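You operate a simulated robot arm through the tools that you are given. There is no shell and no other tool.

You are at the controls of a simulated two-armed robot. One attempt, no reset.

## Task
Turn the dial of each dial tub to its sticker's day, then stand Friday's tub on the silver tray. Set down upright: what you pick out.

It is judged by the outcome, as a careful person would: the job done as asked, and still so three seconds after it is handed in. It fails if anything else is knocked over, pushed out of place, dropped, spilled or broken.

## Robot
Two 7-joint arms with two-finger parallel grippers on one trunk that stands fixed in place. Base frame: the origin is at the foot of the trunk, x ahead of it, y to its left, z up. Readings come in mm, rad, newtons and seconds.
The left shoulder is at [80, 131, 947], the right one opposite. With the tool pointing down near the work surface each hand reaches from about 340 to 840 mm from the base axis, measured 20 degrees to its own side. Payload 1.57 kg a hand.
Tool frame (each hand has its own): the origin (TCP) lies between the finger pads and is the grasp point; the fingertips stand 30 mm ahead of it; z points along the fingers, y is the line along which they close. The gripper opens to 110 mm. The fingers are 24 mm wide and 12 mm thick; the gripper's body (48 by 112 mm) begins 78 mm behind the TCP.
Orientation is told as [roll, pitch, yaw] about the base's x, y, z axes, in that order, counted from this pose: with the fingers straight down and closing along the base's y, the tool's x points along the base's -x, its y along +y and its z along -z.

## Interface
- The arms move only by the tool play_rows. It takes "left_increments", "right_increments" or both (then of equal length, played together; a hand with none holds still); each is a list of rows, each a list of 3 entries, a list of its own where there are three numbers: the shift along the base's x, y, z in units of 300 mm (1.0 is 300 mm), then the turn, a rotation vector about the base's x, y, z in units of 90 degrees (1.0 is 90 degrees), then the gripper command, from -1 (fully open) to 1 (shut), values between in proportion. In form: [[[x, y, z], [rx, ry, rz], hand], ...]. A call has 1 to 20 rows; each row is the pose to reach, as a shift and turn from the pose commanded when the call began. A call with a number of a shift or a turn outside -1 to 1 is refused whole. Each row takes 0.2 s and may step no farther than 50 mm and 0.15 rad from the row before; otherwise, or with a gripper value out of range, the whole call is refused. A pose out of reach is approached as far as the arm can. The call stops where the force on the tool passes 40 N (or 10 N more than at its start, if that is more) or the arm is blocked; 0.2 s more then pass. The fingers move at their own pace (about 108 mm/s each) and stop on an object; they squeeze with about 25 N. The grip force told is the motor's: it shows also when the fingers shut on nothing. Time passes only in rows, and 0.2 s behind the last, so rows that repeat a pose let the fingers close. The reply holds the time, the measured pose of the TCP, the force on the tool along the base axes, the opening and the grip force, in the units named above and with some noise, with the torque about the TCP (base axes, N m) and any sound that the robot's microphone picked up.
- Cameras (640 x 400 px; columns grow to the right, rows downward): "scene" is now at [-47.1, 3.5, 1448.2]; the picture's right is [0.05, -1.00, 0.00], its down [-0.29, -0.01, -0.96] and it looks along [0.96, 0.05, -0.29] (base axes); focal length 334 px, centre (320, 200). "left" rides on the left gripper at [70, -16, -141] in its tool frame; the picture's right is [0.23, 0.97, 0.00], its down [-0.86, 0.20, -0.48] and it looks along [-0.47, 0.11, 0.88] (tool axes); focal length 222 px, centre (320, 200). "right" rides on the right gripper at [70, 16, -141] in its tool frame; the picture's right is [-0.23, 0.97, 0.00], its down [-0.86, -0.20, -0.48] and it looks along [-0.47, -0.11, 0.88] (tool axes); focal length 222 px, centre (320, 200). There is no depth. A picture from a camera that has moved, and an enlarged one, comes with that camera's place and axes in the base frame and with its lens.
- grab_frame(camera): a new picture of that camera. The clock stands still meanwhile.
- aim_head(pan, tilt): turns the head with the scene camera to pan (to the left, within 1.902 rad either way) and tilt (down, from -0.506 to 1.204), counted from straight ahead of the robot. It gives what a move gives.
- close_up(camera, box): a new picture of the part [left, top, right, bottom] of that camera's present view, enlarged. The clock stands still meanwhile.
- close_job(): hands the job in; it is judged then, once.

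Places have to be worked out from the pictures, the camera data and where the tool is seen. Open the grippers and draw the arms clear of the work before you hand the job in, unless the task says otherwise.

The tools are called by a JSON object that holds its "fn" and its "kwargs". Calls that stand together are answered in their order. play_rows: Moves the arms, as the interface text tells. Its arguments: {"type":"object","properties":{"left_increments":{"type":"array"},"right_increments":{"type":"array"}},"required":[]} The other tools are called the same way: aim_head (pan, tilt) turns the head that bears the scene camera; grab_frame (camera) takes a picture; close_up (camera, box) takes an enlarged picture of a part of a camera's view; close_job () hands the job in.

At the start:

```text
clock: 0.0
left_position: [466.2, 207.6, 1360.4]
left_ee_rot: [0.0, 0.0, 0.0]
left_ft_force: [0.3, -0.2, 0.7]
left_torque: [0.01, -0.01, -0.01]
left_finger_gap: 109.9
left_gripper_force: 0.1
right_position: [406.2, -151.5, 1399.5]
right_ee_rot: [0.001, 0.0, 0.0]
right_ft_force: [-0.3, -0.8, -0.2]
right_torque: [0.0, -0.06, 0.03]
right_finger_gap: 110.0
right_gripper_force: 0.0
head pan, tilt (commanded): [0.052, 0.29]
```

scene: 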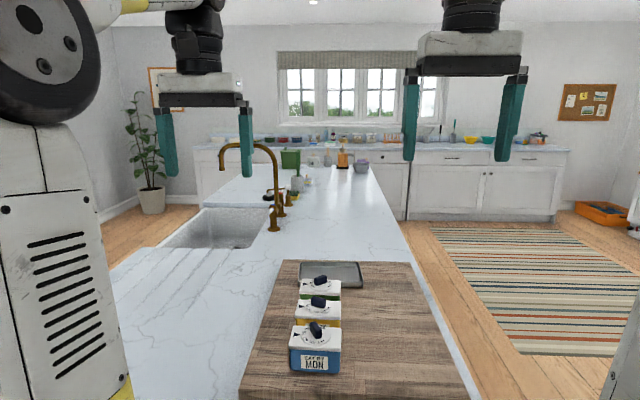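
right: 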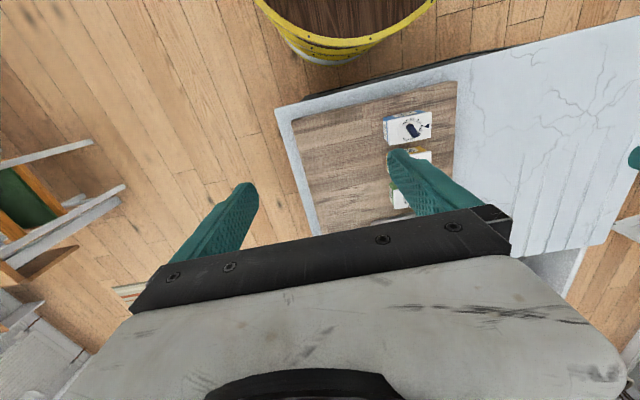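
left: 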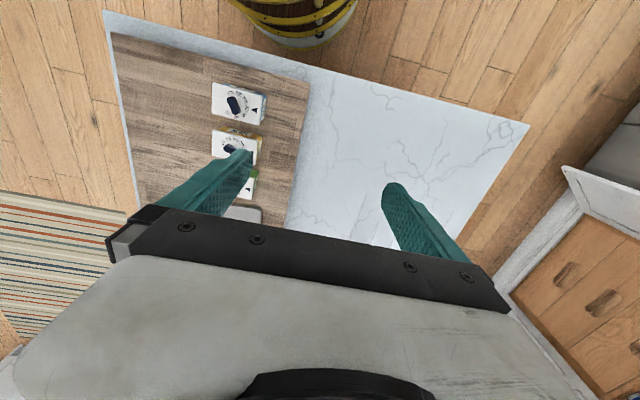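

I see three dial tubs in a row on a wooden board with a silver tray behind. I take close-ups to read stickers and dials.

{"fn": "close_up", "kwargs": {"camera": "scene", "box": [260, 250, 380, 380]}}

{"fn": "close_up", "kwargs": {"camera": "left", "box": [190, 70, 290, 220]}}

{"fn": "close_up", "kwargs": {"camera": "right", "box": [370, 90, 470, 220]}}

```text
3.08 times, centred on (320, 315) of scene
camera zoom: at [-47.1, 3.5, 1448.2], right [0.05, -1.0, 0.0], down [-0.29, -0.01, -0.96], along [0.96, 0.05, -0.29], focal length 1026 px, centre (320, -154)
```

zoom: 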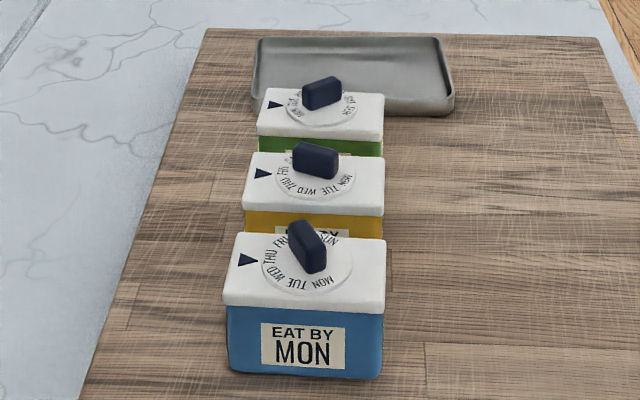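

```text
2.67 times, centred on (240, 145) of left
camera zoom: at [397.6, 190.5, 1501.4], right [-0.23, 0.97, 0.0], down [0.86, 0.2, 0.48], along [0.47, 0.11, -0.88], focal length 592 px, centre (533, 347)
```

zoom: 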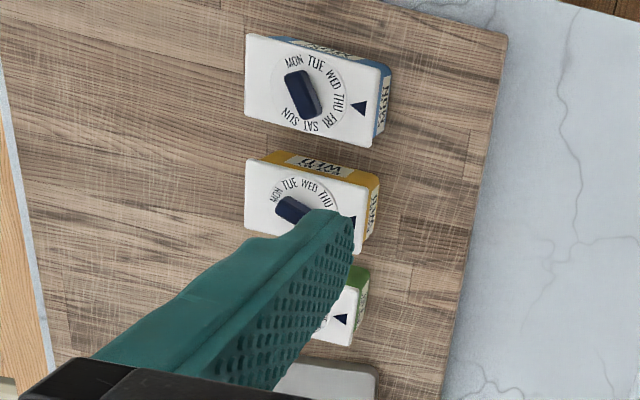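

```text
3.08 times, centred on (420, 155) of right
camera zoom: at [335.8, -135.3, 1540.2], right [0.23, 0.97, 0.0], down [0.86, -0.2, 0.48], along [0.47, -0.11, -0.88], focal length 684 px, centre (12, 338)
```

zoom: 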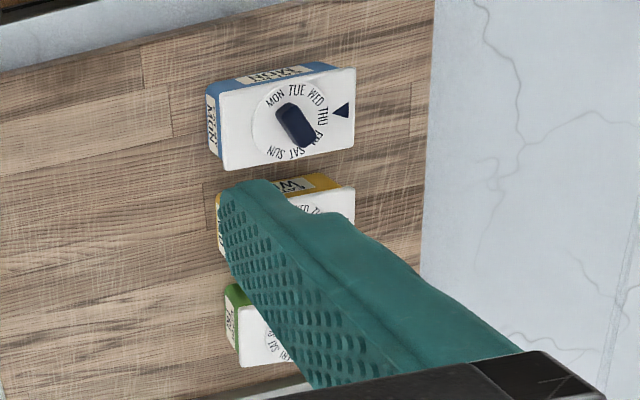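

The blue tub's sticker says MON. The other stickers are partly hidden, so I take tighter close-ups from all cameras.

{"fn": "close_up", "kwargs": {"camera": "scene", "box": [295, 270, 345, 302]}}

{"fn": "close_up", "kwargs": {"camera": "scene", "box": [290, 292, 345, 330]}}

{"fn": "close_up", "kwargs": {"camera": "left", "box": [205, 75, 275, 120]}}

{"fn": "close_up", "kwargs": {"camera": "left", "box": [205, 120, 275, 165]}}

{"fn": "close_up", "kwargs": {"camera": "right", "box": [380, 140, 440, 215]}}

```text
12.50 times, centred on (320, 286) of scene
camera zoom: at [-47.1, 3.5, 1448.2], right [0.05, -1.0, 0.0], down [-0.29, -0.01, -0.96], along [0.96, 0.05, -0.29], focal length 4169 px, centre (320, -875)
```

zoom: 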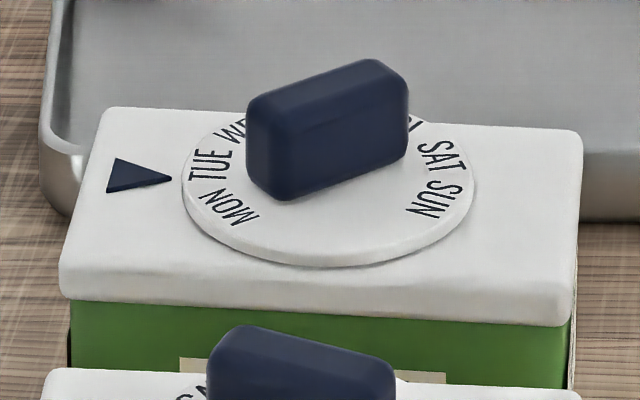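

```text
10.53 times, centred on (318, 311) of scene
camera zoom: at [-47.1, 3.5, 1448.2], right [0.05, -1.0, 0.0], down [-0.29, -0.01, -0.96], along [0.96, 0.05, -0.29], focal length 3510 px, centre (346, -968)
```

zoom: 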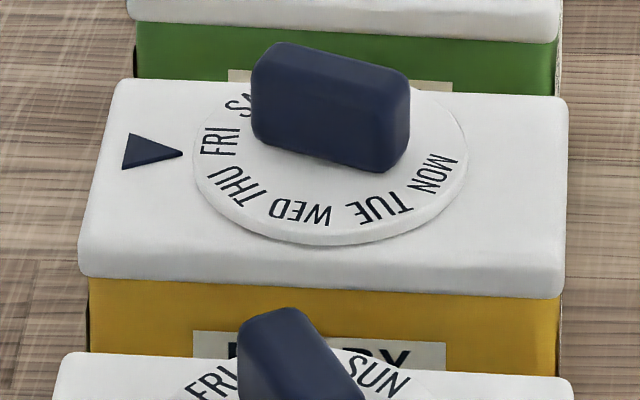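

```text
8.89 times, centred on (240, 98) of left
camera zoom: at [397.6, 190.5, 1501.4], right [-0.23, 0.97, 0.0], down [0.86, 0.2, 0.48], along [0.47, 0.11, -0.88], focal length 1974 px, centre (1031, 1111)
```

zoom: 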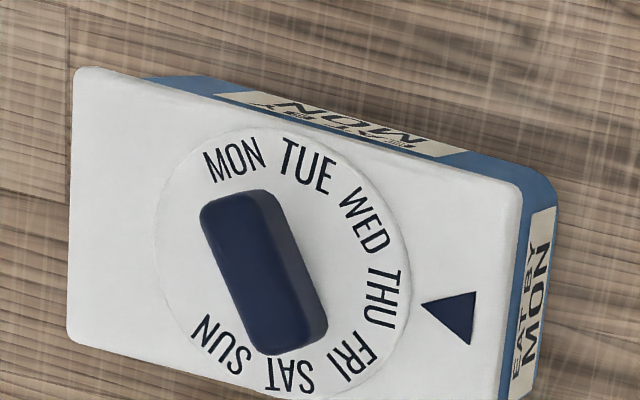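

```text
8.89 times, centred on (240, 142) of left
camera zoom: at [397.6, 190.5, 1501.4], right [-0.23, 0.97, 0.0], down [0.86, 0.2, 0.48], along [0.47, 0.11, -0.88], focal length 1974 px, centre (1031, 711)
```

zoom: 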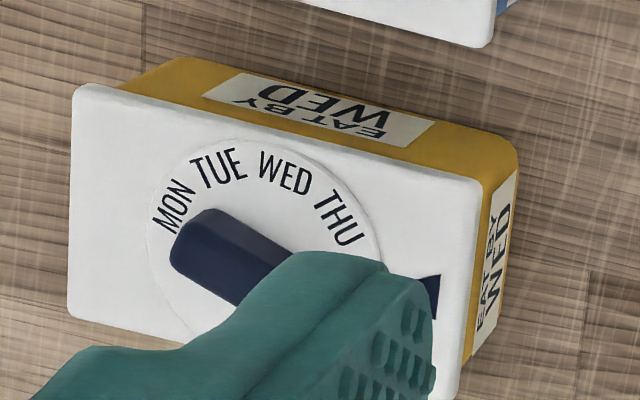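

```text
5.33 times, centred on (410, 178) of right
camera zoom: at [335.8, -135.3, 1540.2], right [0.23, 0.97, 0.0], down [0.86, -0.2, 0.48], along [0.47, -0.11, -0.88], focal length 1185 px, centre (-160, 320)
```

zoom: 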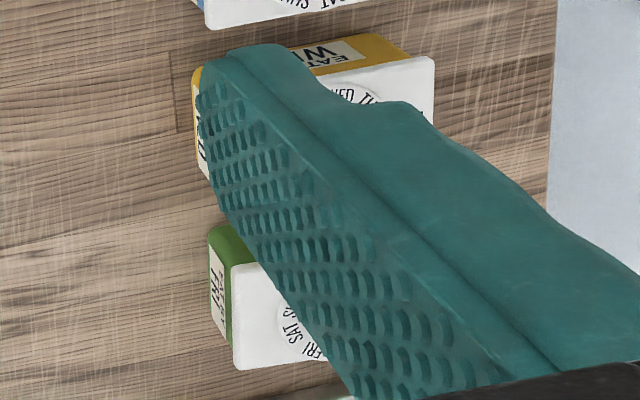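

Stickers read: blue is MON (dial near THU), yellow is WED (near FRI/THU), green is FRI (near MON/TUE). I move the right hand clear outward and the left hand over the row to look from above.

{"fn": "play_rows", "kwargs": {"left_increments": [[[-0.02, -0.12, -0.03], [0, 0, 0], -1], [[-0.04, -0.24, -0.06], [0, 0, 0], -1], [[-0.06, -0.36, -0.09], [0, 0, 0], -1], [[-0.087, -0.4667, -0.133], [0, 0, 0], -1], [[-0.087, -0.4667, -0.133], [0, 0, 0], -1]], "right_increments": [[[0, -0.15, 0], [0, 0, 0], -1], [[0, -0.3, 0], [0, 0, 0], -1], [[0, -0.45, 0], [0, 0, 0], -1], [[0, -0.5, 0], [0, 0, 0], -1], [[0, -0.5, 0], [0, 0, 0], -1]]}}

{"fn": "grab_frame", "kwargs": {"camera": "left"}}

{"fn": "grab_frame", "kwargs": {"camera": "scene"}}

```text
clock: 1.2
left_position: [441.4, 67.5, 1320.3]
left_ee_rot: [-0.002, 0.001, 0.0]
left_ft_force: [-0.5, -0.4, 0.0]
left_torque: [0.0, 0.01, 0.0]
left_finger_gap: 109.9
left_gripper_force: 0.0
right_position: [403.4, -303.9, 1399.0]
right_ee_rot: [0.0, 0.002, 0.0]
right_ft_force: [-0.2, 0.5, -0.7]
right_torque: [0.0, 0.02, -0.01]
right_finger_gap: 110.1
right_gripper_force: 0.1
head pan, tilt (commanded): [0.052, 0.29]
```

```text
taken
camera left: at [372.0, 49.2, 1461.6], right [-0.23, 0.97, 0.0], down [0.85, 0.2, 0.48], along [0.47, 0.11, -0.88], focal length 222 px, centre (320, 200)
```

left: 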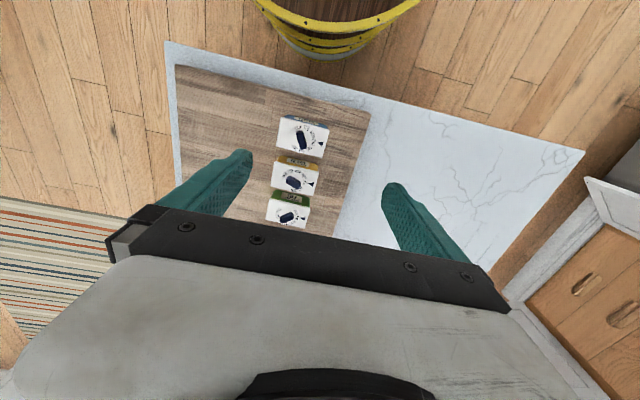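

```text
taken
camera scene: at [-47.1, 3.4, 1448.2], right [0.05, -1.0, 0.0], down [-0.29, -0.01, -0.96], along [0.96, 0.05, -0.29], focal length 334 px, centre (320, 200)
```

scene: 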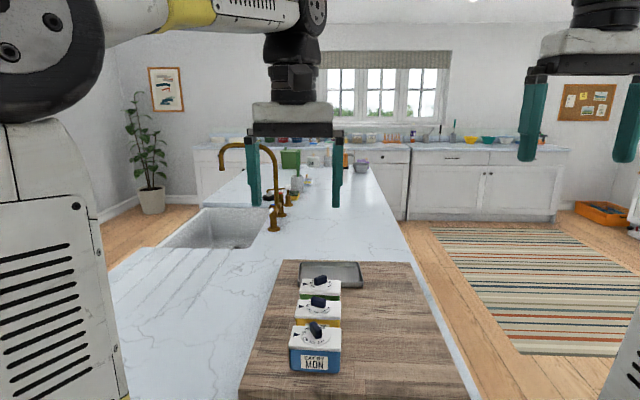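

All three tubs are now visible from the left hand. I take enlarged pictures of each for position and dial angle.

{"fn": "close_up", "kwargs": {"camera": "left", "box": [270, 108, 340, 158]}}

{"fn": "close_up", "kwargs": {"camera": "left", "box": [260, 150, 330, 200]}}

{"fn": "close_up", "kwargs": {"camera": "left", "box": [255, 185, 325, 235]}}

{"fn": "close_up", "kwargs": {"camera": "scene", "box": [280, 310, 350, 380]}}

{"fn": "close_up", "kwargs": {"camera": "scene", "box": [285, 250, 375, 300]}}

```text
8.00 times, centred on (305, 133) of left
camera zoom: at [372.0, 49.2, 1461.6], right [-0.23, 0.97, 0.0], down [0.85, 0.2, 0.48], along [0.47, 0.11, -0.88], focal length 1777 px, centre (440, 736)
```

zoom: 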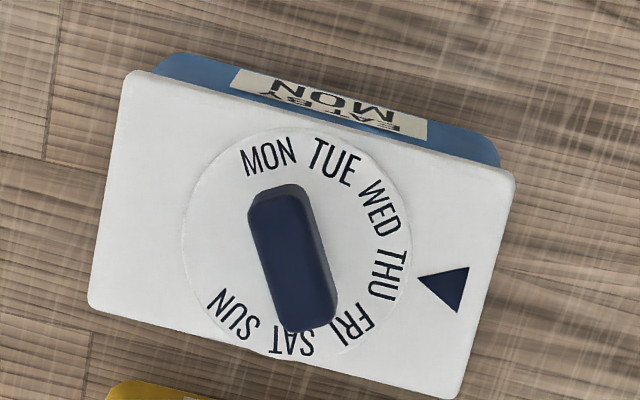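

```text
8.00 times, centred on (295, 175) of left
camera zoom: at [372.0, 49.2, 1461.6], right [-0.23, 0.97, 0.0], down [0.85, 0.2, 0.48], along [0.47, 0.11, -0.88], focal length 1777 px, centre (520, 400)
```

zoom: 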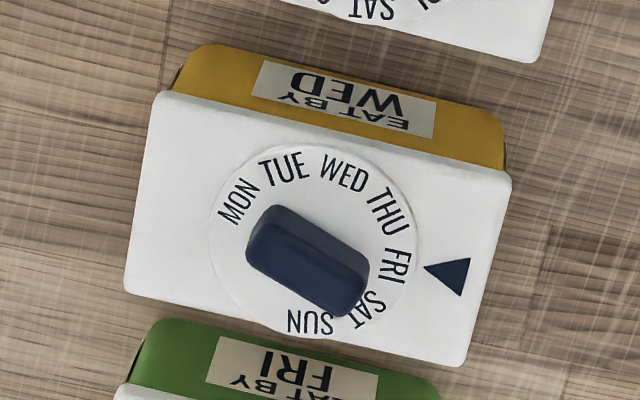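

```text
8.00 times, centred on (290, 210) of left
camera zoom: at [372.0, 49.2, 1461.6], right [-0.23, 0.97, 0.0], down [0.85, 0.2, 0.48], along [0.47, 0.11, -0.88], focal length 1777 px, centre (560, 120)
```

zoom: 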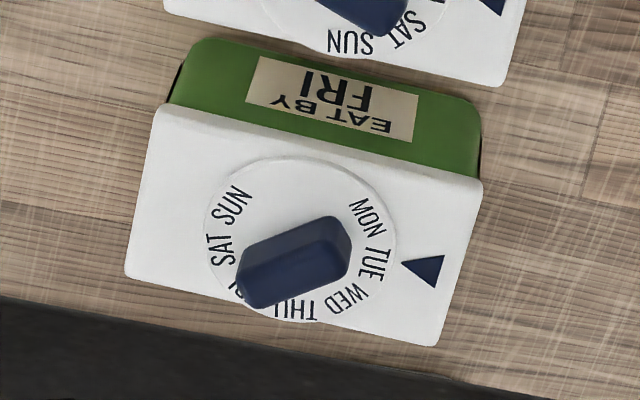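

```text
5.71 times, centred on (315, 345) of scene
camera zoom: at [-47.1, 3.4, 1448.2], right [0.05, -1.0, 0.0], down [-0.29, -0.01, -0.96], along [0.96, 0.05, -0.29], focal length 1906 px, centre (349, -629)
```

zoom: 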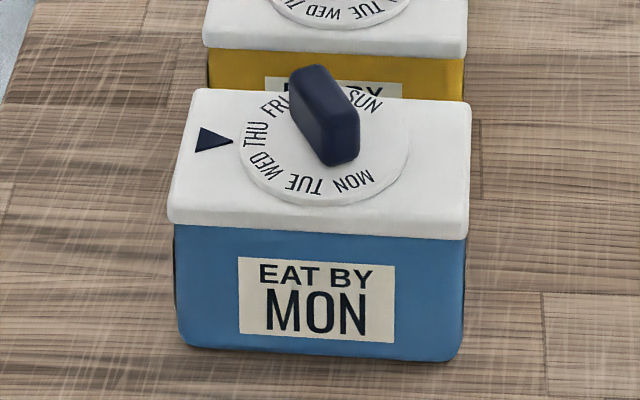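

```text
7.11 times, centred on (330, 275) of scene
camera zoom: at [-47.1, 3.4, 1448.2], right [0.05, -1.0, 0.0], down [-0.29, -0.01, -0.96], along [0.96, 0.05, -0.29], focal length 2372 px, centre (249, -333)
```

zoom: 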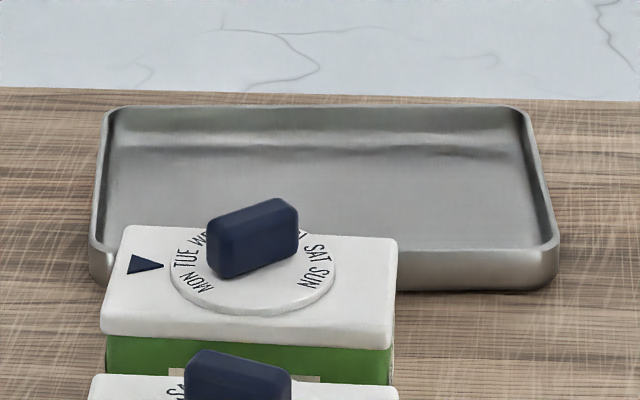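

The blue lid lies at about x 450–509, y −8–86 with its top at z≈1021. Its dial is centred near (480, 39), with the bar at about +30° and THU at the arrow, and days are 40° apart. I hover the left hand above the blue knob with matching yaw and a half-open gripper to check alignment.

{"fn": "play_rows", "kwargs": {"left_increments": [[[0.0258, -0.0187, -0.127], [0, 0, 0.0667], 0.1], [[0.0516, -0.0373, -0.254], [0, 0, 0.1333], 0.1], [[0.0774, -0.056, -0.381], [0, 0, 0.2], 0.1], [[0.1032, -0.0747, -0.508], [0, 0, 0.2667], 0.1], [[0.129, -0.0933, -0.635], [0, 0, 0.3333], 0.1], [[0.129, -0.0933, -0.635], [0, 0, 0.3333], 0.1], [[0.129, -0.0933, -0.635], [0, 0, 0.3333], 0.1]]}}

{"fn": "grab_frame", "kwargs": {"camera": "left"}}

{"fn": "close_up", "kwargs": {"camera": "scene", "box": [240, 210, 400, 380]}}

```text
clock: 2.8
left_position: [480.7, 39.2, 1128.4]
left_ee_rot: [0.0, 0.001, 0.524]
left_ft_force: [0.0, -0.9, -0.2]
left_torque: [-0.01, -0.04, -0.01]
left_finger_gap: 49.2
left_gripper_force: 0.0
right_position: [403.8, -302.8, 1400.3]
right_ee_rot: [0.0, 0.002, 0.0]
right_ft_force: [0.5, -0.2, 0.1]
right_torque: [0.01, 0.01, -0.01]
right_finger_gap: 109.9
right_gripper_force: 0.1
head pan, tilt (commanded): [0.052, 0.29]
```

```text
taken
camera left: at [427.3, -10.8, 1268.9], right [-0.68, 0.73, 0.0], down [0.64, 0.6, 0.48], along [0.35, 0.33, -0.88], focal length 222 px, centre (320, 200)
```

left: 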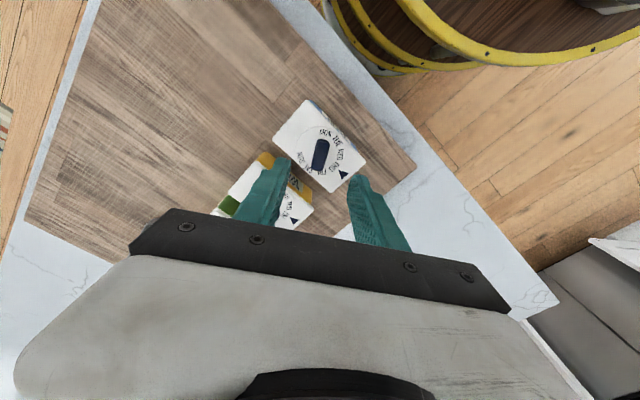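

```text
2.35 times, centred on (320, 295) of scene
camera zoom: at [-47.1, 3.5, 1448.2], right [0.05, -1.0, 0.0], down [-0.29, -0.01, -0.96], along [0.96, 0.05, -0.29], focal length 785 px, centre (320, -24)
```

zoom: 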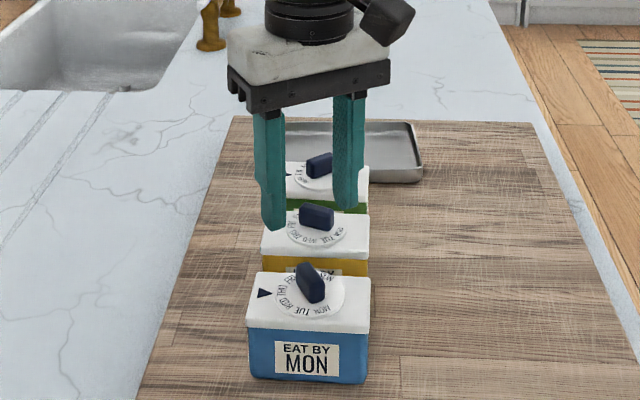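

The knob shows up at about (321,154) in the left view, close to the predicted (319,156), so alignment is near. I enlarge to check bar angle and offset.

{"fn": "close_up", "kwargs": {"camera": "left", "box": [270, 95, 380, 195]}}

```text
4.00 times, centred on (325, 145) of left
camera zoom: at [427.3, -10.8, 1268.9], right [-0.68, 0.73, 0.0], down [0.64, 0.6, 0.48], along [0.35, 0.33, -0.88], focal length 888 px, centre (300, 420)
```

zoom: 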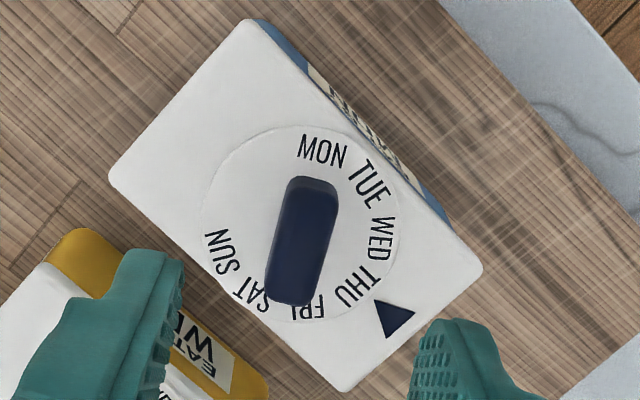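

Alignment is within about 1 mm and 1–3°. I descend most of the way to the knob, then look from the scene camera.

{"fn": "play_rows", "kwargs": {"left_increments": [[[0, 0, -0.1], [0, 0, 0], 0.1], [[0, 0, -0.18], [0, 0, 0], 0.1], [[0, 0, -0.215], [0, 0, 0], 0.1], [[0, 0, -0.215], [0, 0, 0], 0.1]]}}

{"fn": "close_up", "kwargs": {"camera": "scene", "box": [270, 290, 370, 360]}}

{"fn": "close_up", "kwargs": {"camera": "left", "box": [260, 130, 380, 230]}}

```text
clock: 3.8
left_position: [479.3, 40.6, 1065.3]
left_ee_rot: [0.001, 0.001, 0.524]
left_ft_force: [-0.1, -0.7, 0.5]
left_torque: [-0.04, 0.01, -0.02]
left_finger_gap: 49.5
left_gripper_force: 0.1
right_position: [402.8, -303.6, 1401.4]
right_ee_rot: [0.0, 0.0, 0.0]
right_ft_force: [-0.5, 0.0, -0.1]
right_torque: [0.01, 0.0, 0.01]
right_finger_gap: 110.3
right_gripper_force: 0.1
head pan, tilt (commanded): [0.052, 0.29]
```

```text
5.71 times, centred on (320, 325) of scene
camera zoom: at [-47.1, 3.5, 1448.2], right [0.05, -1.0, 0.0], down [-0.29, -0.01, -0.96], along [0.96, 0.05, -0.29], focal length 1906 px, centre (320, -514)
```

zoom: 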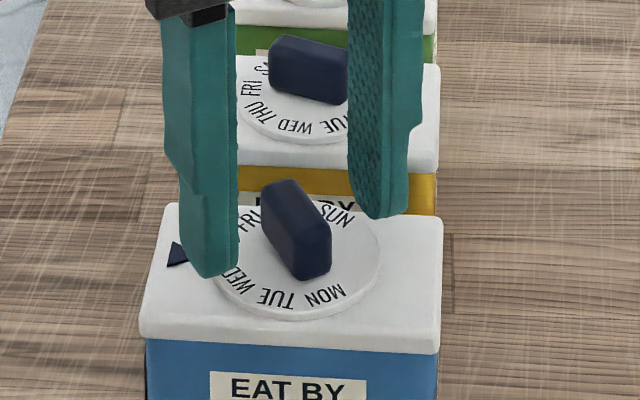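

```text
4.00 times, centred on (320, 180) of left
camera zoom: at [427.5, -10.1, 1205.5], right [-0.68, 0.73, 0.0], down [0.64, 0.6, 0.48], along [0.35, 0.33, -0.88], focal length 888 px, centre (320, 280)
```

zoom: 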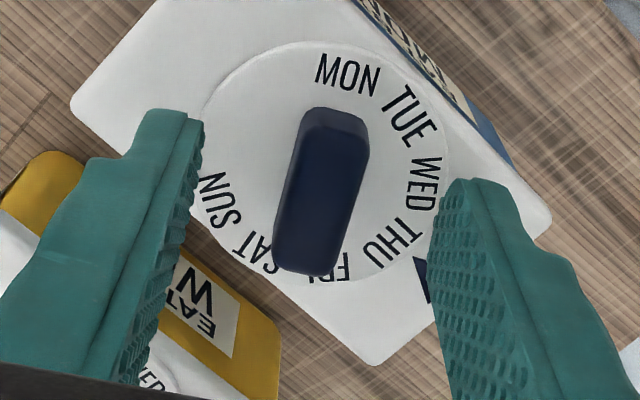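

The knob sits centred between the fingers. I lower another 7 mm and close on the knob, and check forces.

{"fn": "play_rows", "kwargs": {"left_increments": [[[0, 0, -0.012], [0, 0, 0], 0.1], [[0, 0, -0.0233], [0, 0, 0], 0.1], [[0, 0, -0.0233], [0, 0, 0], 1], [[0, 0, -0.0233], [0, 0, 0], 1], [[0, 0, -0.0233], [0, 0, 0], 1]]}}

{"fn": "close_up", "kwargs": {"camera": "scene", "box": [270, 290, 370, 360]}}

{"fn": "close_up", "kwargs": {"camera": "left", "box": [260, 130, 380, 230]}}

```text
clock: 5.0
left_position: [480.2, 39.8, 1059.3]
left_ee_rot: [-0.001, 0.002, 0.525]
left_ft_force: [1.5, -0.3, 0.6]
left_torque: [0.02, -0.08, -0.04]
left_finger_gap: 13.5
left_gripper_force: 24.4
right_position: [402.0, -303.1, 1400.8]
right_ee_rot: [-0.001, 0.0, 0.0]
right_ft_force: [-0.7, 0.1, 0.2]
right_torque: [-0.04, -0.01, 0.02]
right_finger_gap: 110.0
right_gripper_force: 0.1
head pan, tilt (commanded): [0.052, 0.29]
```

```text
5.71 times, centred on (320, 325) of scene
camera zoom: at [-47.0, 3.5, 1448.2], right [0.05, -1.0, 0.0], down [-0.29, -0.01, -0.96], along [0.96, 0.05, -0.29], focal length 1906 px, centre (320, -514)
```

zoom: 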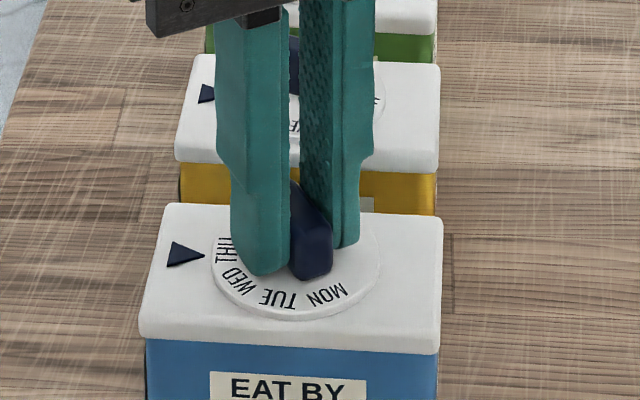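

```text
4.00 times, centred on (320, 180) of left
camera zoom: at [427.9, -10.1, 1199.4], right [-0.68, 0.73, 0.0], down [0.64, 0.6, 0.48], along [0.35, 0.33, -0.88], focal length 888 px, centre (320, 280)
```

zoom: 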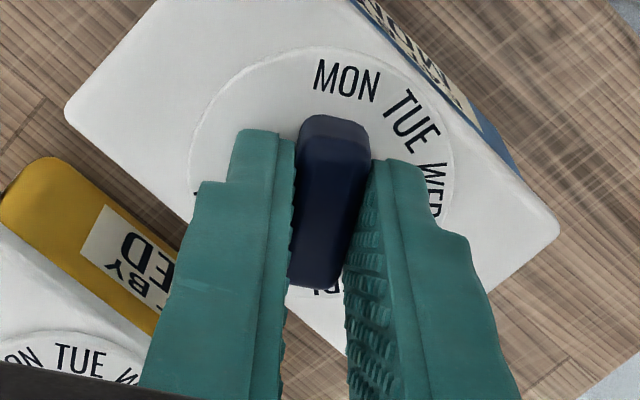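

The knob is gripped (13.5 mm wide) with no side force. I turn clockwise about 16° as a test and see whether the tub stays put.

{"fn": "play_rows", "kwargs": {"left_increments": [[[0, 0, 0], [0, 0, -0.09], 1], [[0, 0, 0], [0, 0, -0.18], 1], [[0, 0, 0], [0, 0, -0.18], 1]]}}

{"fn": "close_up", "kwargs": {"camera": "scene", "box": [270, 290, 370, 360]}}

{"fn": "close_up", "kwargs": {"camera": "left", "box": [260, 130, 380, 230]}}

```text
clock: 5.8
left_position: [480.7, 40.1, 1058.2]
left_ee_rot: [0.0, -0.001, 0.239]
left_ft_force: [1.4, -0.4, 0.2]
left_torque: [0.03, -0.16, -0.01]
left_finger_gap: 13.4
left_gripper_force: 24.7
right_position: [403.2, -303.6, 1400.1]
right_ee_rot: [0.0, -0.001, 0.001]
right_ft_force: [0.4, 0.3, -1.1]
right_torque: [0.04, 0.02, 0.04]
right_finger_gap: 109.9
right_gripper_force: 0.2
head pan, tilt (commanded): [0.052, 0.29]
```

```text
5.71 times, centred on (320, 325) of scene
camera zoom: at [-47.0, 3.5, 1448.2], right [0.05, -1.0, 0.0], down [-0.29, -0.01, -0.96], along [0.96, 0.05, -0.29], focal length 1906 px, centre (320, -514)
```

zoom: 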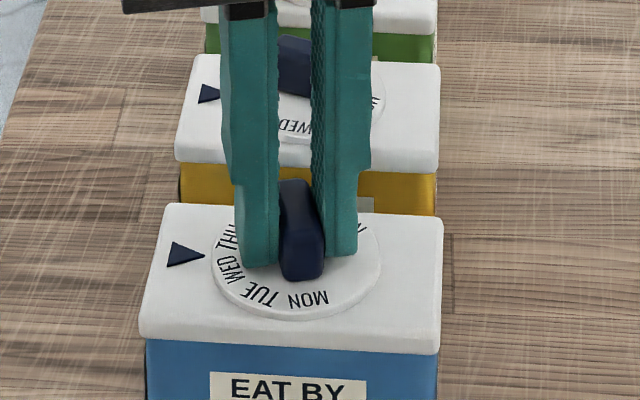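

```text
4.00 times, centred on (320, 180) of left
camera zoom: at [416.2, 6.3, 1199.4], right [-0.45, 0.89, 0.0], down [0.78, 0.4, 0.48], along [0.43, 0.22, -0.88], focal length 888 px, centre (320, 280)
```

zoom: 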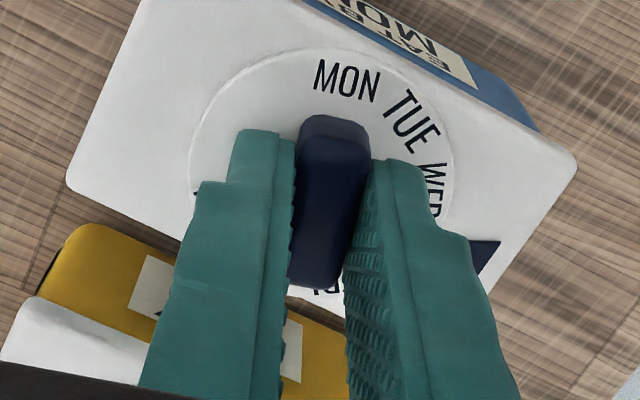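

The dial turns freely and the tub holds still. I continue turning clockwise.

{"fn": "play_rows", "kwargs": {"left_increments": [[[0, 0, 0], [0, 0, -0.09], 1], [[0, 0, 0], [0, 0, -0.18], 1], [[0, 0, 0], [0, 0, -0.27], 1], [[0, 0, 0], [0, 0, -0.36], 1], [[0, 0, 0], [0, 0, -0.45], 1], [[0, 0, 0], [0, 0, -0.54], 1], [[0, 0, 0], [0, 0, -0.63], 1], [[0, 0, 0], [0, 0, -0.72], 1], [[0, 0, 0], [0, 0, -0.81], 1], [[0, 0, 0], [0, 0, -0.9], 1], [[0, 0, 0], [0, 0, -0.98], 1], [[0, 0, 0], [0, 0, -0.98], 1]]}}

{"fn": "close_up", "kwargs": {"camera": "scene", "box": [270, 290, 370, 360]}}

{"fn": "grab_frame", "kwargs": {"camera": "scene"}}

{"fn": "close_up", "kwargs": {"camera": "left", "box": [260, 130, 380, 230]}}

```text
clock: 8.4
left_position: [480.5, 39.2, 1058.5]
left_ee_rot: [0.001, -0.001, -1.3]
left_ft_force: [-0.7, -0.4, -0.7]
left_torque: [-0.04, 0.02, -0.01]
left_finger_gap: 13.9
left_gripper_force: 25.2
right_position: [403.0, -301.8, 1400.5]
right_ee_rot: [0.0, 0.0, 0.001]
right_ft_force: [0.0, -0.6, -0.7]
right_torque: [-0.03, -0.02, -0.02]
right_finger_gap: 110.0
right_gripper_force: 0.1
head pan, tilt (commanded): [0.052, 0.29]
```

```text
5.71 times, centred on (320, 325) of scene
camera zoom: at [-47.1, 3.5, 1448.2], right [0.05, -1.0, 0.0], down [-0.29, -0.01, -0.96], along [0.96, 0.05, -0.29], focal length 1906 px, centre (320, -514)
```

zoom: 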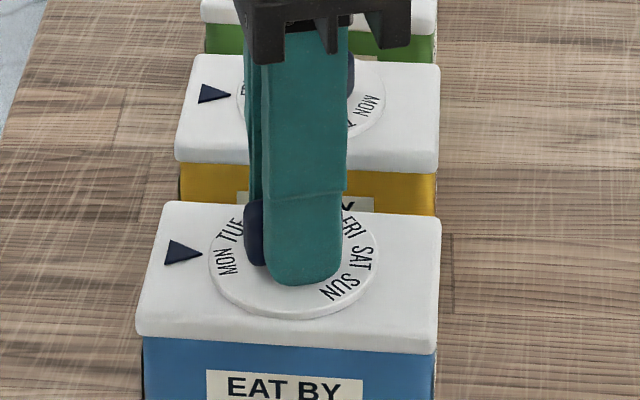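

```text
taken
camera scene: at [-47.1, 3.5, 1448.2], right [0.05, -1.0, 0.0], down [-0.29, -0.01, -0.96], along [0.96, 0.05, -0.29], focal length 334 px, centre (320, 200)
```

scene: 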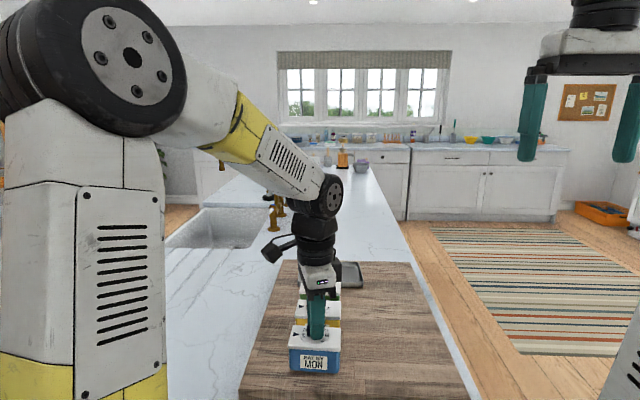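

```text
4.00 times, centred on (320, 180) of left
camera zoom: at [446.0, 101.8, 1199.4], right [0.88, 0.48, 0.0], down [0.42, -0.77, 0.48], along [0.23, -0.42, -0.88], focal length 888 px, centre (320, 280)
```

zoom: 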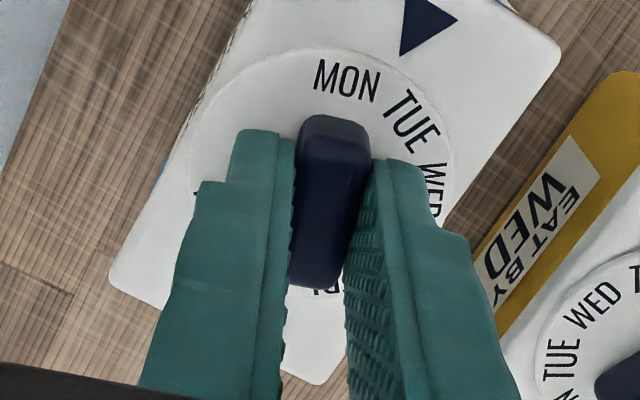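

Yaw is −74.5° and MON is about 15° short of the arrow. I turn the last 15.5° and check.

{"fn": "play_rows", "kwargs": {"left_increments": [[[0, 0, 0], [0, 0, -0.09], 1], [[0, 0, 0], [0, 0, -0.172], 1], [[0, 0, 0], [0, 0, -0.172], 1], [[0, 0, 0], [0, 0, -0.172], 1]]}}

{"fn": "close_up", "kwargs": {"camera": "scene", "box": [280, 300, 350, 350]}}

{"fn": "close_up", "kwargs": {"camera": "left", "box": [260, 110, 380, 210]}}

```text
clock: 9.4
left_position: [479.5, 40.3, 1058.2]
left_ee_rot: [-0.002, -0.001, -1.568]
left_ft_force: [-0.2, 1.7, 1.2]
left_torque: [0.06, -0.03, -0.02]
left_finger_gap: 13.9
left_gripper_force: 25.0
right_position: [403.2, -303.0, 1400.9]
right_ee_rot: [-0.001, 0.001, 0.0]
right_ft_force: [-0.3, -0.2, 0.0]
right_torque: [-0.01, 0.01, -0.03]
right_finger_gap: 109.7
right_gripper_force: 0.1
head pan, tilt (commanded): [0.052, 0.29]
```

```text
8.00 times, centred on (315, 325) of scene
camera zoom: at [-47.1, 3.6, 1448.2], right [0.05, -1.0, 0.0], down [-0.29, -0.01, -0.96], along [0.96, 0.05, -0.29], focal length 2668 px, centre (360, -800)
```

zoom: 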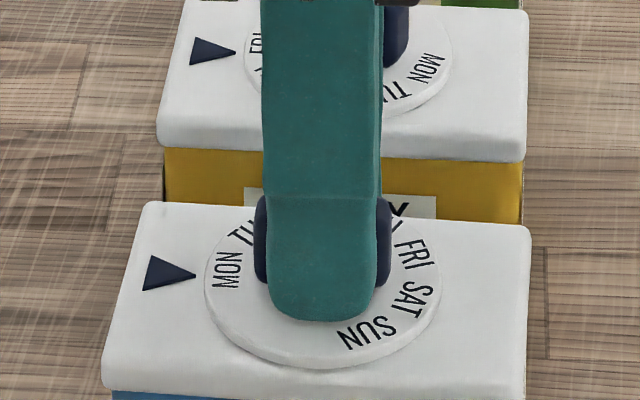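

```text
4.00 times, centred on (320, 160) of left
camera zoom: at [463.3, 108.6, 1199.4], right [0.97, 0.23, 0.0], down [0.2, -0.85, 0.48], along [0.11, -0.47, -0.88], focal length 888 px, centre (320, 360)
```

zoom: 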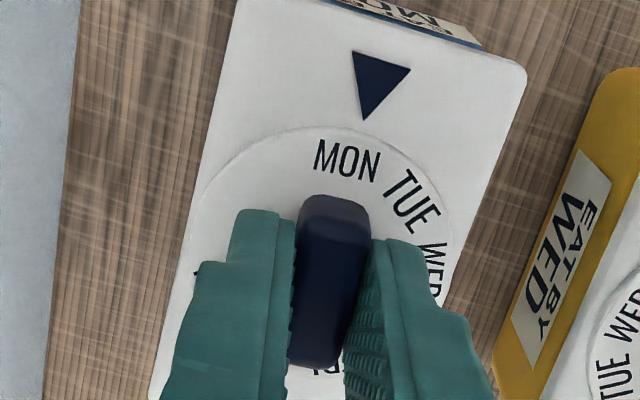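

MON sits about 4–5° short of the arrow axis. I turn another 4.3° clockwise.

{"fn": "play_rows", "kwargs": {"left_increments": [[[0, 0, 0], [0, 0, -0.048], 1], [[0, 0, 0], [0, 0, -0.048], 1], [[0, 0, 0], [0, 0, -0.048], 1]]}}

{"fn": "close_up", "kwargs": {"camera": "left", "box": [280, 110, 360, 180]}}

{"fn": "close_up", "kwargs": {"camera": "scene", "box": [280, 310, 350, 350]}}

```text
clock: 10.2
left_position: [480.5, 39.3, 1058.2]
left_ee_rot: [0.0, 0.001, -1.645]
left_ft_force: [-0.7, -0.1, 0.1]
left_torque: [0.03, -0.07, 0.05]
left_finger_gap: 13.8
left_gripper_force: 24.8
right_position: [403.2, -303.8, 1400.2]
right_ee_rot: [0.0, -0.001, 0.0]
right_ft_force: [-0.8, -0.4, 0.1]
right_torque: [0.0, 0.01, -0.02]
right_finger_gap: 109.6
right_gripper_force: 0.1
head pan, tilt (commanded): [0.052, 0.29]
```

```text
5.71 times, centred on (320, 145) of left
camera zoom: at [468.5, 109.6, 1199.4], right [0.99, 0.15, 0.0], down [0.14, -0.87, 0.48], along [0.07, -0.47, -0.88], focal length 1269 px, centre (320, 514)
```

zoom: 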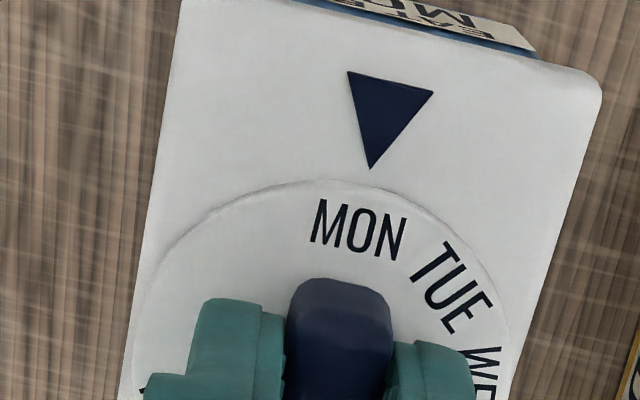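

```text
9.14 times, centred on (315, 330) of scene
camera zoom: at [-47.1, 3.5, 1448.2], right [0.05, -1.0, 0.0], down [-0.29, -0.01, -0.96], along [0.96, 0.05, -0.29], focal length 3049 px, centre (366, -989)
```

zoom: 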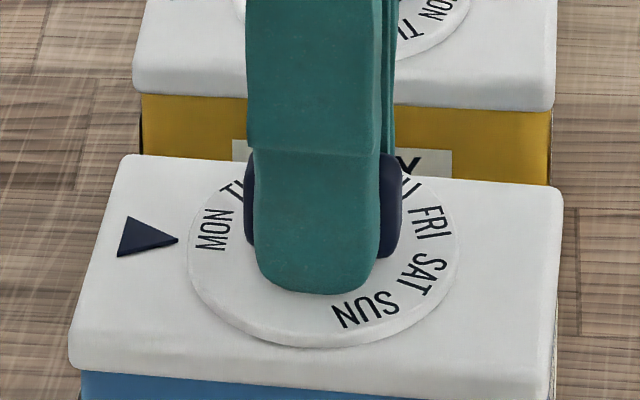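

MON now lines up with the arrow. I open the fingers and rise straight up.

{"fn": "play_rows", "kwargs": {"left_increments": [[[0, 0, 0], [0, 0, 0], 0.1], [[0, 0, 0], [0, 0, 0], 0.1], [[0, 0, 0.1], [0, 0, 0], 0.1], [[0, 0, 0.2333], [0, 0, 0], 0.1], [[0, 0, 0.2333], [0, 0, 0], 0.1]]}}

{"fn": "close_up", "kwargs": {"camera": "scene", "box": [270, 270, 370, 380]}}

{"fn": "close_up", "kwargs": {"camera": "left", "box": [240, 80, 400, 220]}}

```text
clock: 11.4
left_position: [478.2, 36.7, 1129.8]
left_ee_rot: [0.001, -0.001, -1.644]
left_ft_force: [-0.2, -0.7, 0.8]
left_torque: [0.0, -0.02, 0.0]
left_finger_gap: 49.3
left_gripper_force: 0.1
right_position: [403.6, -303.5, 1399.9]
right_ee_rot: [-0.001, -0.001, 0.0]
right_ft_force: [0.1, -0.1, 0.3]
right_torque: [0.0, -0.01, 0.0]
right_finger_gap: 110.0
right_gripper_force: 0.0
head pan, tilt (commanded): [0.052, 0.29]
```

```text
3.64 times, centred on (320, 325) of scene
camera zoom: at [-47.1, 3.5, 1448.2], right [0.05, -1.0, 0.0], down [-0.29, -0.01, -0.96], along [0.96, 0.05, -0.29], focal length 1213 px, centre (320, -254)
```

zoom: 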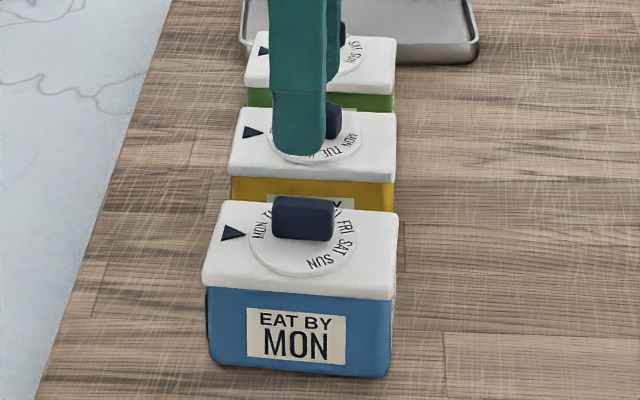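

```text
2.86 times, centred on (320, 150) of left
camera zoom: at [467.9, 107.4, 1270.6], right [0.99, 0.15, 0.0], down [0.14, -0.87, 0.48], along [0.07, -0.47, -0.88], focal length 635 px, centre (320, 343)
```

zoom: 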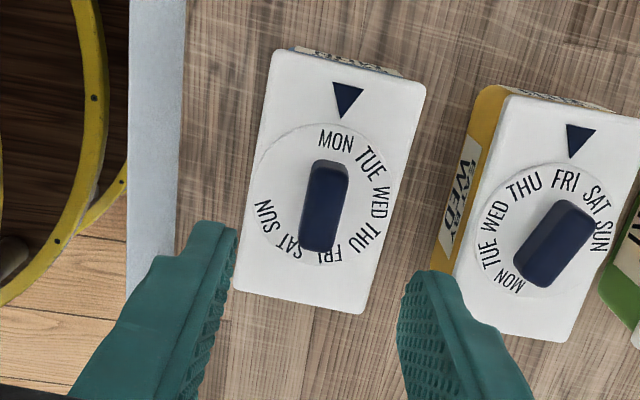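

Blue reads MON. Next I move over the yellow knob at about (569.5, 39) and swing the yaw toward +70° in two calls to match its bar.

{"fn": "play_rows", "kwargs": {"left_increments": [[[0.03, 0, 0.02], [0, 0, 0.09], 0.1], [[0.06, 0, 0.02], [0, 0, 0.18], 0.1], [[0.09, 0, 0.02], [0, 0, 0.27], 0.1], [[0.12, 0, 0.02], [0, 0, 0.36], 0.1], [[0.15, 0, 0.02], [0, 0, 0.45], 0.1], [[0.18, 0, 0.02], [0, 0, 0.54], 0.1], [[0.21, 0, 0.02], [0, 0, 0.63], 0.1], [[0.24, 0, 0.02], [0, 0, 0.72], 0.1], [[0.27, 0, 0.02], [0, 0, 0.81], 0.1], [[0.3, 0, 0.02], [0, 0, 0.9], 0.1], [[0.3, 0, 0.02], [0, 0, 0.99], 0.1]]}}

{"fn": "play_rows", "kwargs": {"left_increments": [[[0, 0, 0], [0, 0, 0.09], 0.1], [[0, 0, 0], [0, 0, 0.18], 0.1], [[0, 0, 0], [0, 0, 0.27], 0.1], [[0, 0, 0], [0, 0, 0.36], 0.1], [[0, 0, 0], [0, 0, 0.45], 0.1], [[0, 0, 0], [0, 0, 0.54], 0.1], [[0, 0, 0], [0, 0, 0.63], 0.1], [[0, 0, 0], [0, 0, 0.72], 0.1], [[0, 0, 0], [0, 0, 0.8], 0.1], [[0, 0, 0], [0, 0, 0.834], 0.1], [[0, 0, 0], [0, 0, 0.834], 0.1], [[0, 0, 0], [0, 0, 0.834], 0.1]]}}

{"fn": "grab_frame", "kwargs": {"camera": "left"}}

{"fn": "grab_frame", "kwargs": {"camera": "scene"}}

```text
clock: 13.8
left_position: [569.9, 39.5, 1134.9]
left_ee_rot: [0.0, 0.0, -0.085]
left_ft_force: [0.3, 0.7, 0.4]
left_torque: [0.0, 0.01, 0.0]
left_finger_gap: 49.6
left_gripper_force: 0.2
right_position: [403.2, -302.8, 1400.4]
right_ee_rot: [0.001, 0.0, 0.001]
right_ft_force: [-0.1, -0.4, 0.9]
right_torque: [0.02, -0.01, -0.01]
right_finger_gap: 110.1
right_gripper_force: 0.0
head pan, tilt (commanded): [0.052, 0.29]
```

```text
clock: 16.4
left_position: [569.7, 38.0, 1134.0]
left_ee_rot: [0.001, 0.0, 1.223]
left_ft_force: [0.0, 0.5, -0.2]
left_torque: [0.0, 0.02, -0.01]
left_finger_gap: 49.6
left_gripper_force: 0.0
right_position: [402.3, -303.8, 1400.1]
right_ee_rot: [0.0, -0.001, 0.0]
right_ft_force: [-0.8, 0.1, -0.2]
right_torque: [-0.04, 0.01, -0.02]
right_finger_gap: 109.6
right_gripper_force: 0.0
head pan, tilt (commanded): [0.052, 0.29]
```

```text
taken
camera left: at [561.6, -33.0, 1275.1], right [-0.99, 0.12, 0.0], down [0.11, 0.87, 0.48], along [0.06, 0.48, -0.88], focal length 222 px, centre (320, 200)
```

left: 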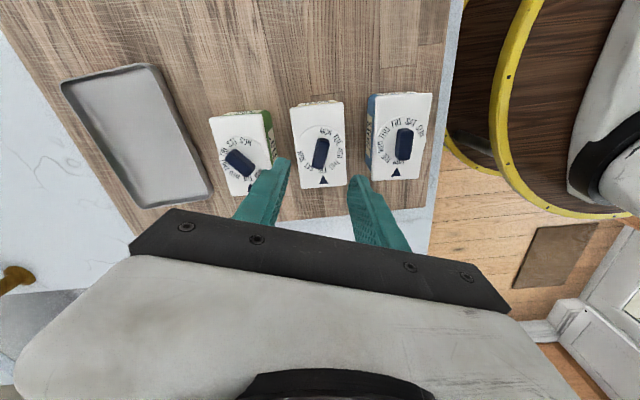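

```text
taken
camera scene: at [-47.1, 3.5, 1448.2], right [0.05, -1.0, 0.0], down [-0.29, -0.01, -0.96], along [0.96, 0.05, -0.29], focal length 334 px, centre (320, 200)
```

scene: 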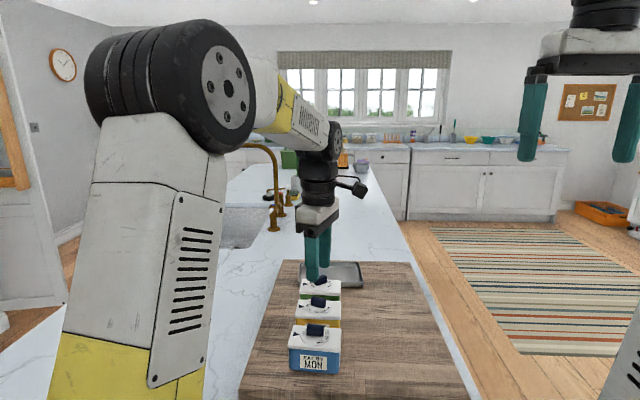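

Yaw +70° is reachable. I enlarge the left view to check the alignment over the yellow knob.

{"fn": "close_up", "kwargs": {"camera": "left", "box": [270, 90, 380, 200]}}

{"fn": "close_up", "kwargs": {"camera": "left", "box": [195, 95, 295, 205]}}

```text
3.64 times, centred on (325, 145) of left
camera zoom: at [561.6, -33.0, 1275.1], right [-0.99, 0.12, 0.0], down [0.11, 0.87, 0.48], along [0.06, 0.48, -0.88], focal length 808 px, centre (302, 400)
```

zoom: 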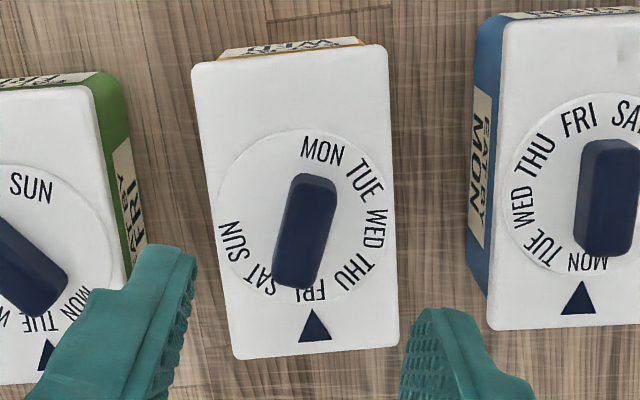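

```text
3.64 times, centred on (245, 150) of left
camera zoom: at [561.6, -33.0, 1275.1], right [-0.99, 0.12, 0.0], down [0.11, 0.87, 0.48], along [0.06, 0.48, -0.88], focal length 808 px, centre (593, 382)
```

zoom: 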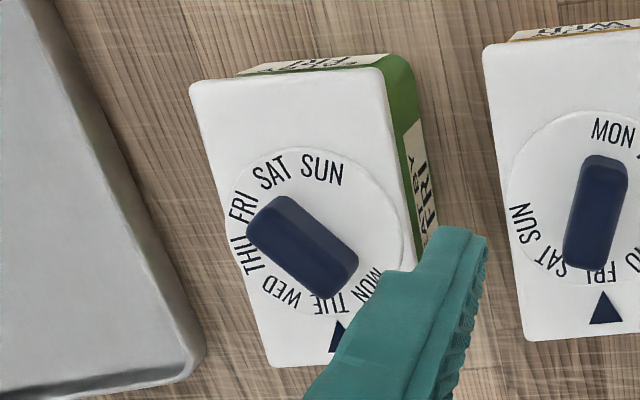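

The bar is aligned within about 1° and 1 mm. I descend 76 mm with a 1 mm shift toward −x and grip the yellow knob.

{"fn": "play_rows", "kwargs": {"left_increments": [[[-0.0033, 0, -0.12], [0, 0, 0], 0.1], [[-0.0033, 0, -0.2], [0, 0, 0], 0.1], [[-0.0033, 0, -0.24], [0, 0, 0], 0.1], [[-0.0033, 0, -0.2533], [0, 0, 0], 0.1], [[-0.0033, 0, -0.2533], [0, 0, 0], 0.1]]}}

{"fn": "close_up", "kwargs": {"camera": "left", "box": [260, 130, 380, 230]}}

{"fn": "close_up", "kwargs": {"camera": "scene", "box": [270, 265, 370, 345]}}

```text
clock: 17.6
left_position: [569.5, 40.9, 1057.7]
left_ee_rot: [0.0, -0.001, 1.222]
left_ft_force: [0.1, 0.8, -0.7]
left_torque: [-0.02, 0.02, 0.01]
left_finger_gap: 49.3
left_gripper_force: 0.1
right_position: [402.3, -303.3, 1398.8]
right_ee_rot: [0.001, 0.0, 0.001]
right_ft_force: [0.3, -0.1, 0.6]
right_torque: [-0.02, -0.01, -0.01]
right_finger_gap: 109.9
right_gripper_force: 0.0
head pan, tilt (commanded): [0.052, 0.29]
```

```text
4.00 times, centred on (320, 180) of left
camera zoom: at [560.7, -32.6, 1199.5], right [-0.99, 0.12, 0.0], down [0.11, 0.87, 0.48], along [0.06, 0.48, -0.88], focal length 888 px, centre (320, 280)
```

zoom: 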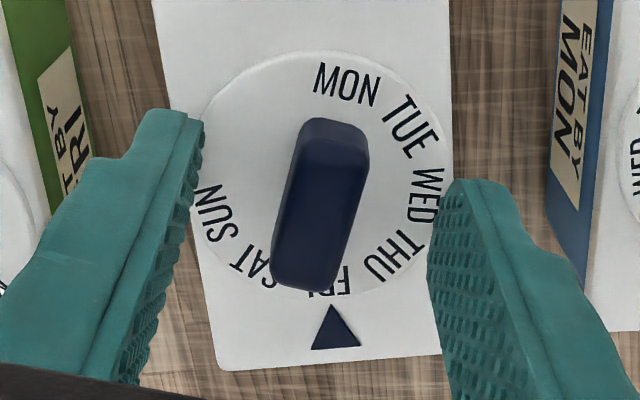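

```text
5.00 times, centred on (320, 305) of scene
camera zoom: at [-47.1, 3.5, 1448.2], right [0.05, -1.0, 0.0], down [-0.29, -0.01, -0.96], along [0.96, 0.05, -0.29], focal length 1668 px, centre (320, -325)
```

zoom: 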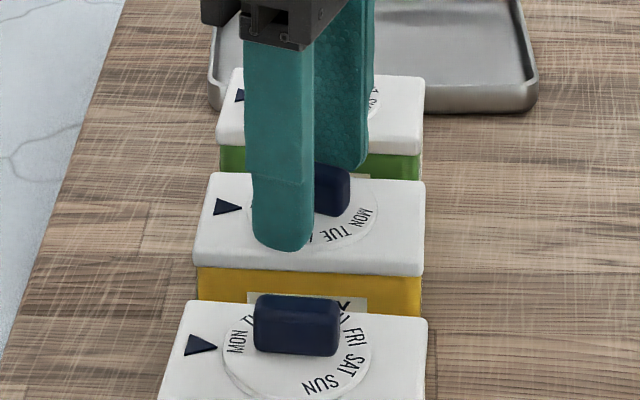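

Well centred. I close on the yellow knob and turn it clockwise 80° toward WED.

{"fn": "play_rows", "kwargs": {"left_increments": [[[0, 0, 0], [0, 0, 0], 1], [[0, 0, 0], [0, 0, 0], 1], [[0, 0, 0], [0, 0, 0], 1], [[0, 0, 0], [0, 0, -0.0889], 1], [[0, 0, 0], [0, 0, -0.1778], 1], [[0, 0, 0], [0, 0, -0.2667], 1], [[0, 0, 0], [0, 0, -0.3556], 1], [[0, 0, 0], [0, 0, -0.4444], 1], [[0, 0, 0], [0, 0, -0.5333], 1], [[0, 0, 0], [0, 0, -0.6222], 1], [[0, 0, 0], [0, 0, -0.7111], 1], [[0, 0, 0], [0, 0, -0.8], 1], [[0, 0, 0], [0, 0, -0.88], 1], [[0, 0, 0], [0, 0, -0.88], 1], [[0, 0, 0], [0, 0, -0.88], 1]]}}

{"fn": "close_up", "kwargs": {"camera": "left", "box": [260, 110, 390, 230]}}

{"fn": "close_up", "kwargs": {"camera": "scene", "box": [270, 265, 370, 345]}}

```text
clock: 20.8
left_position: [568.4, 39.6, 1059.2]
left_ee_rot: [0.0, -0.002, -0.163]
left_ft_force: [4.4, -0.3, 9.5]
left_torque: [0.01, 0.02, -0.02]
left_finger_gap: 13.6
left_gripper_force: 25.0
right_position: [403.1, -304.0, 1401.1]
right_ee_rot: [0.0, 0.001, 0.0]
right_ft_force: [0.7, 0.0, 0.1]
right_torque: [-0.03, 0.03, 0.0]
right_finger_gap: 110.2
right_gripper_force: 0.0
head pan, tilt (commanded): [0.052, 0.29]
```

```text
3.33 times, centred on (325, 170) of left
camera zoom: at [497.2, 34.0, 1199.5], right [-0.07, 1.0, 0.0], down [0.88, 0.06, 0.48], along [0.48, 0.03, -0.88], focal length 740 px, centre (303, 300)
```

zoom: 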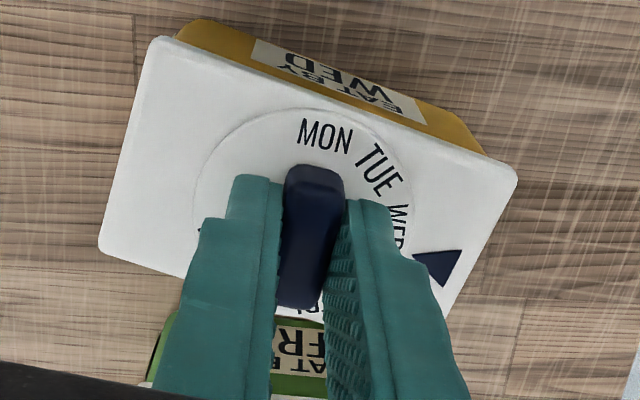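

```text
5.00 times, centred on (320, 305) of scene
camera zoom: at [-47.2, 3.5, 1448.2], right [0.05, -1.0, 0.0], down [-0.29, -0.01, -0.96], along [0.96, 0.05, -0.29], focal length 1668 px, centre (320, -325)
```

zoom: 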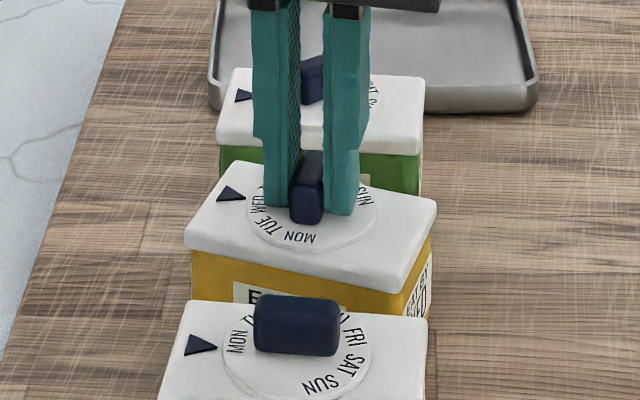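

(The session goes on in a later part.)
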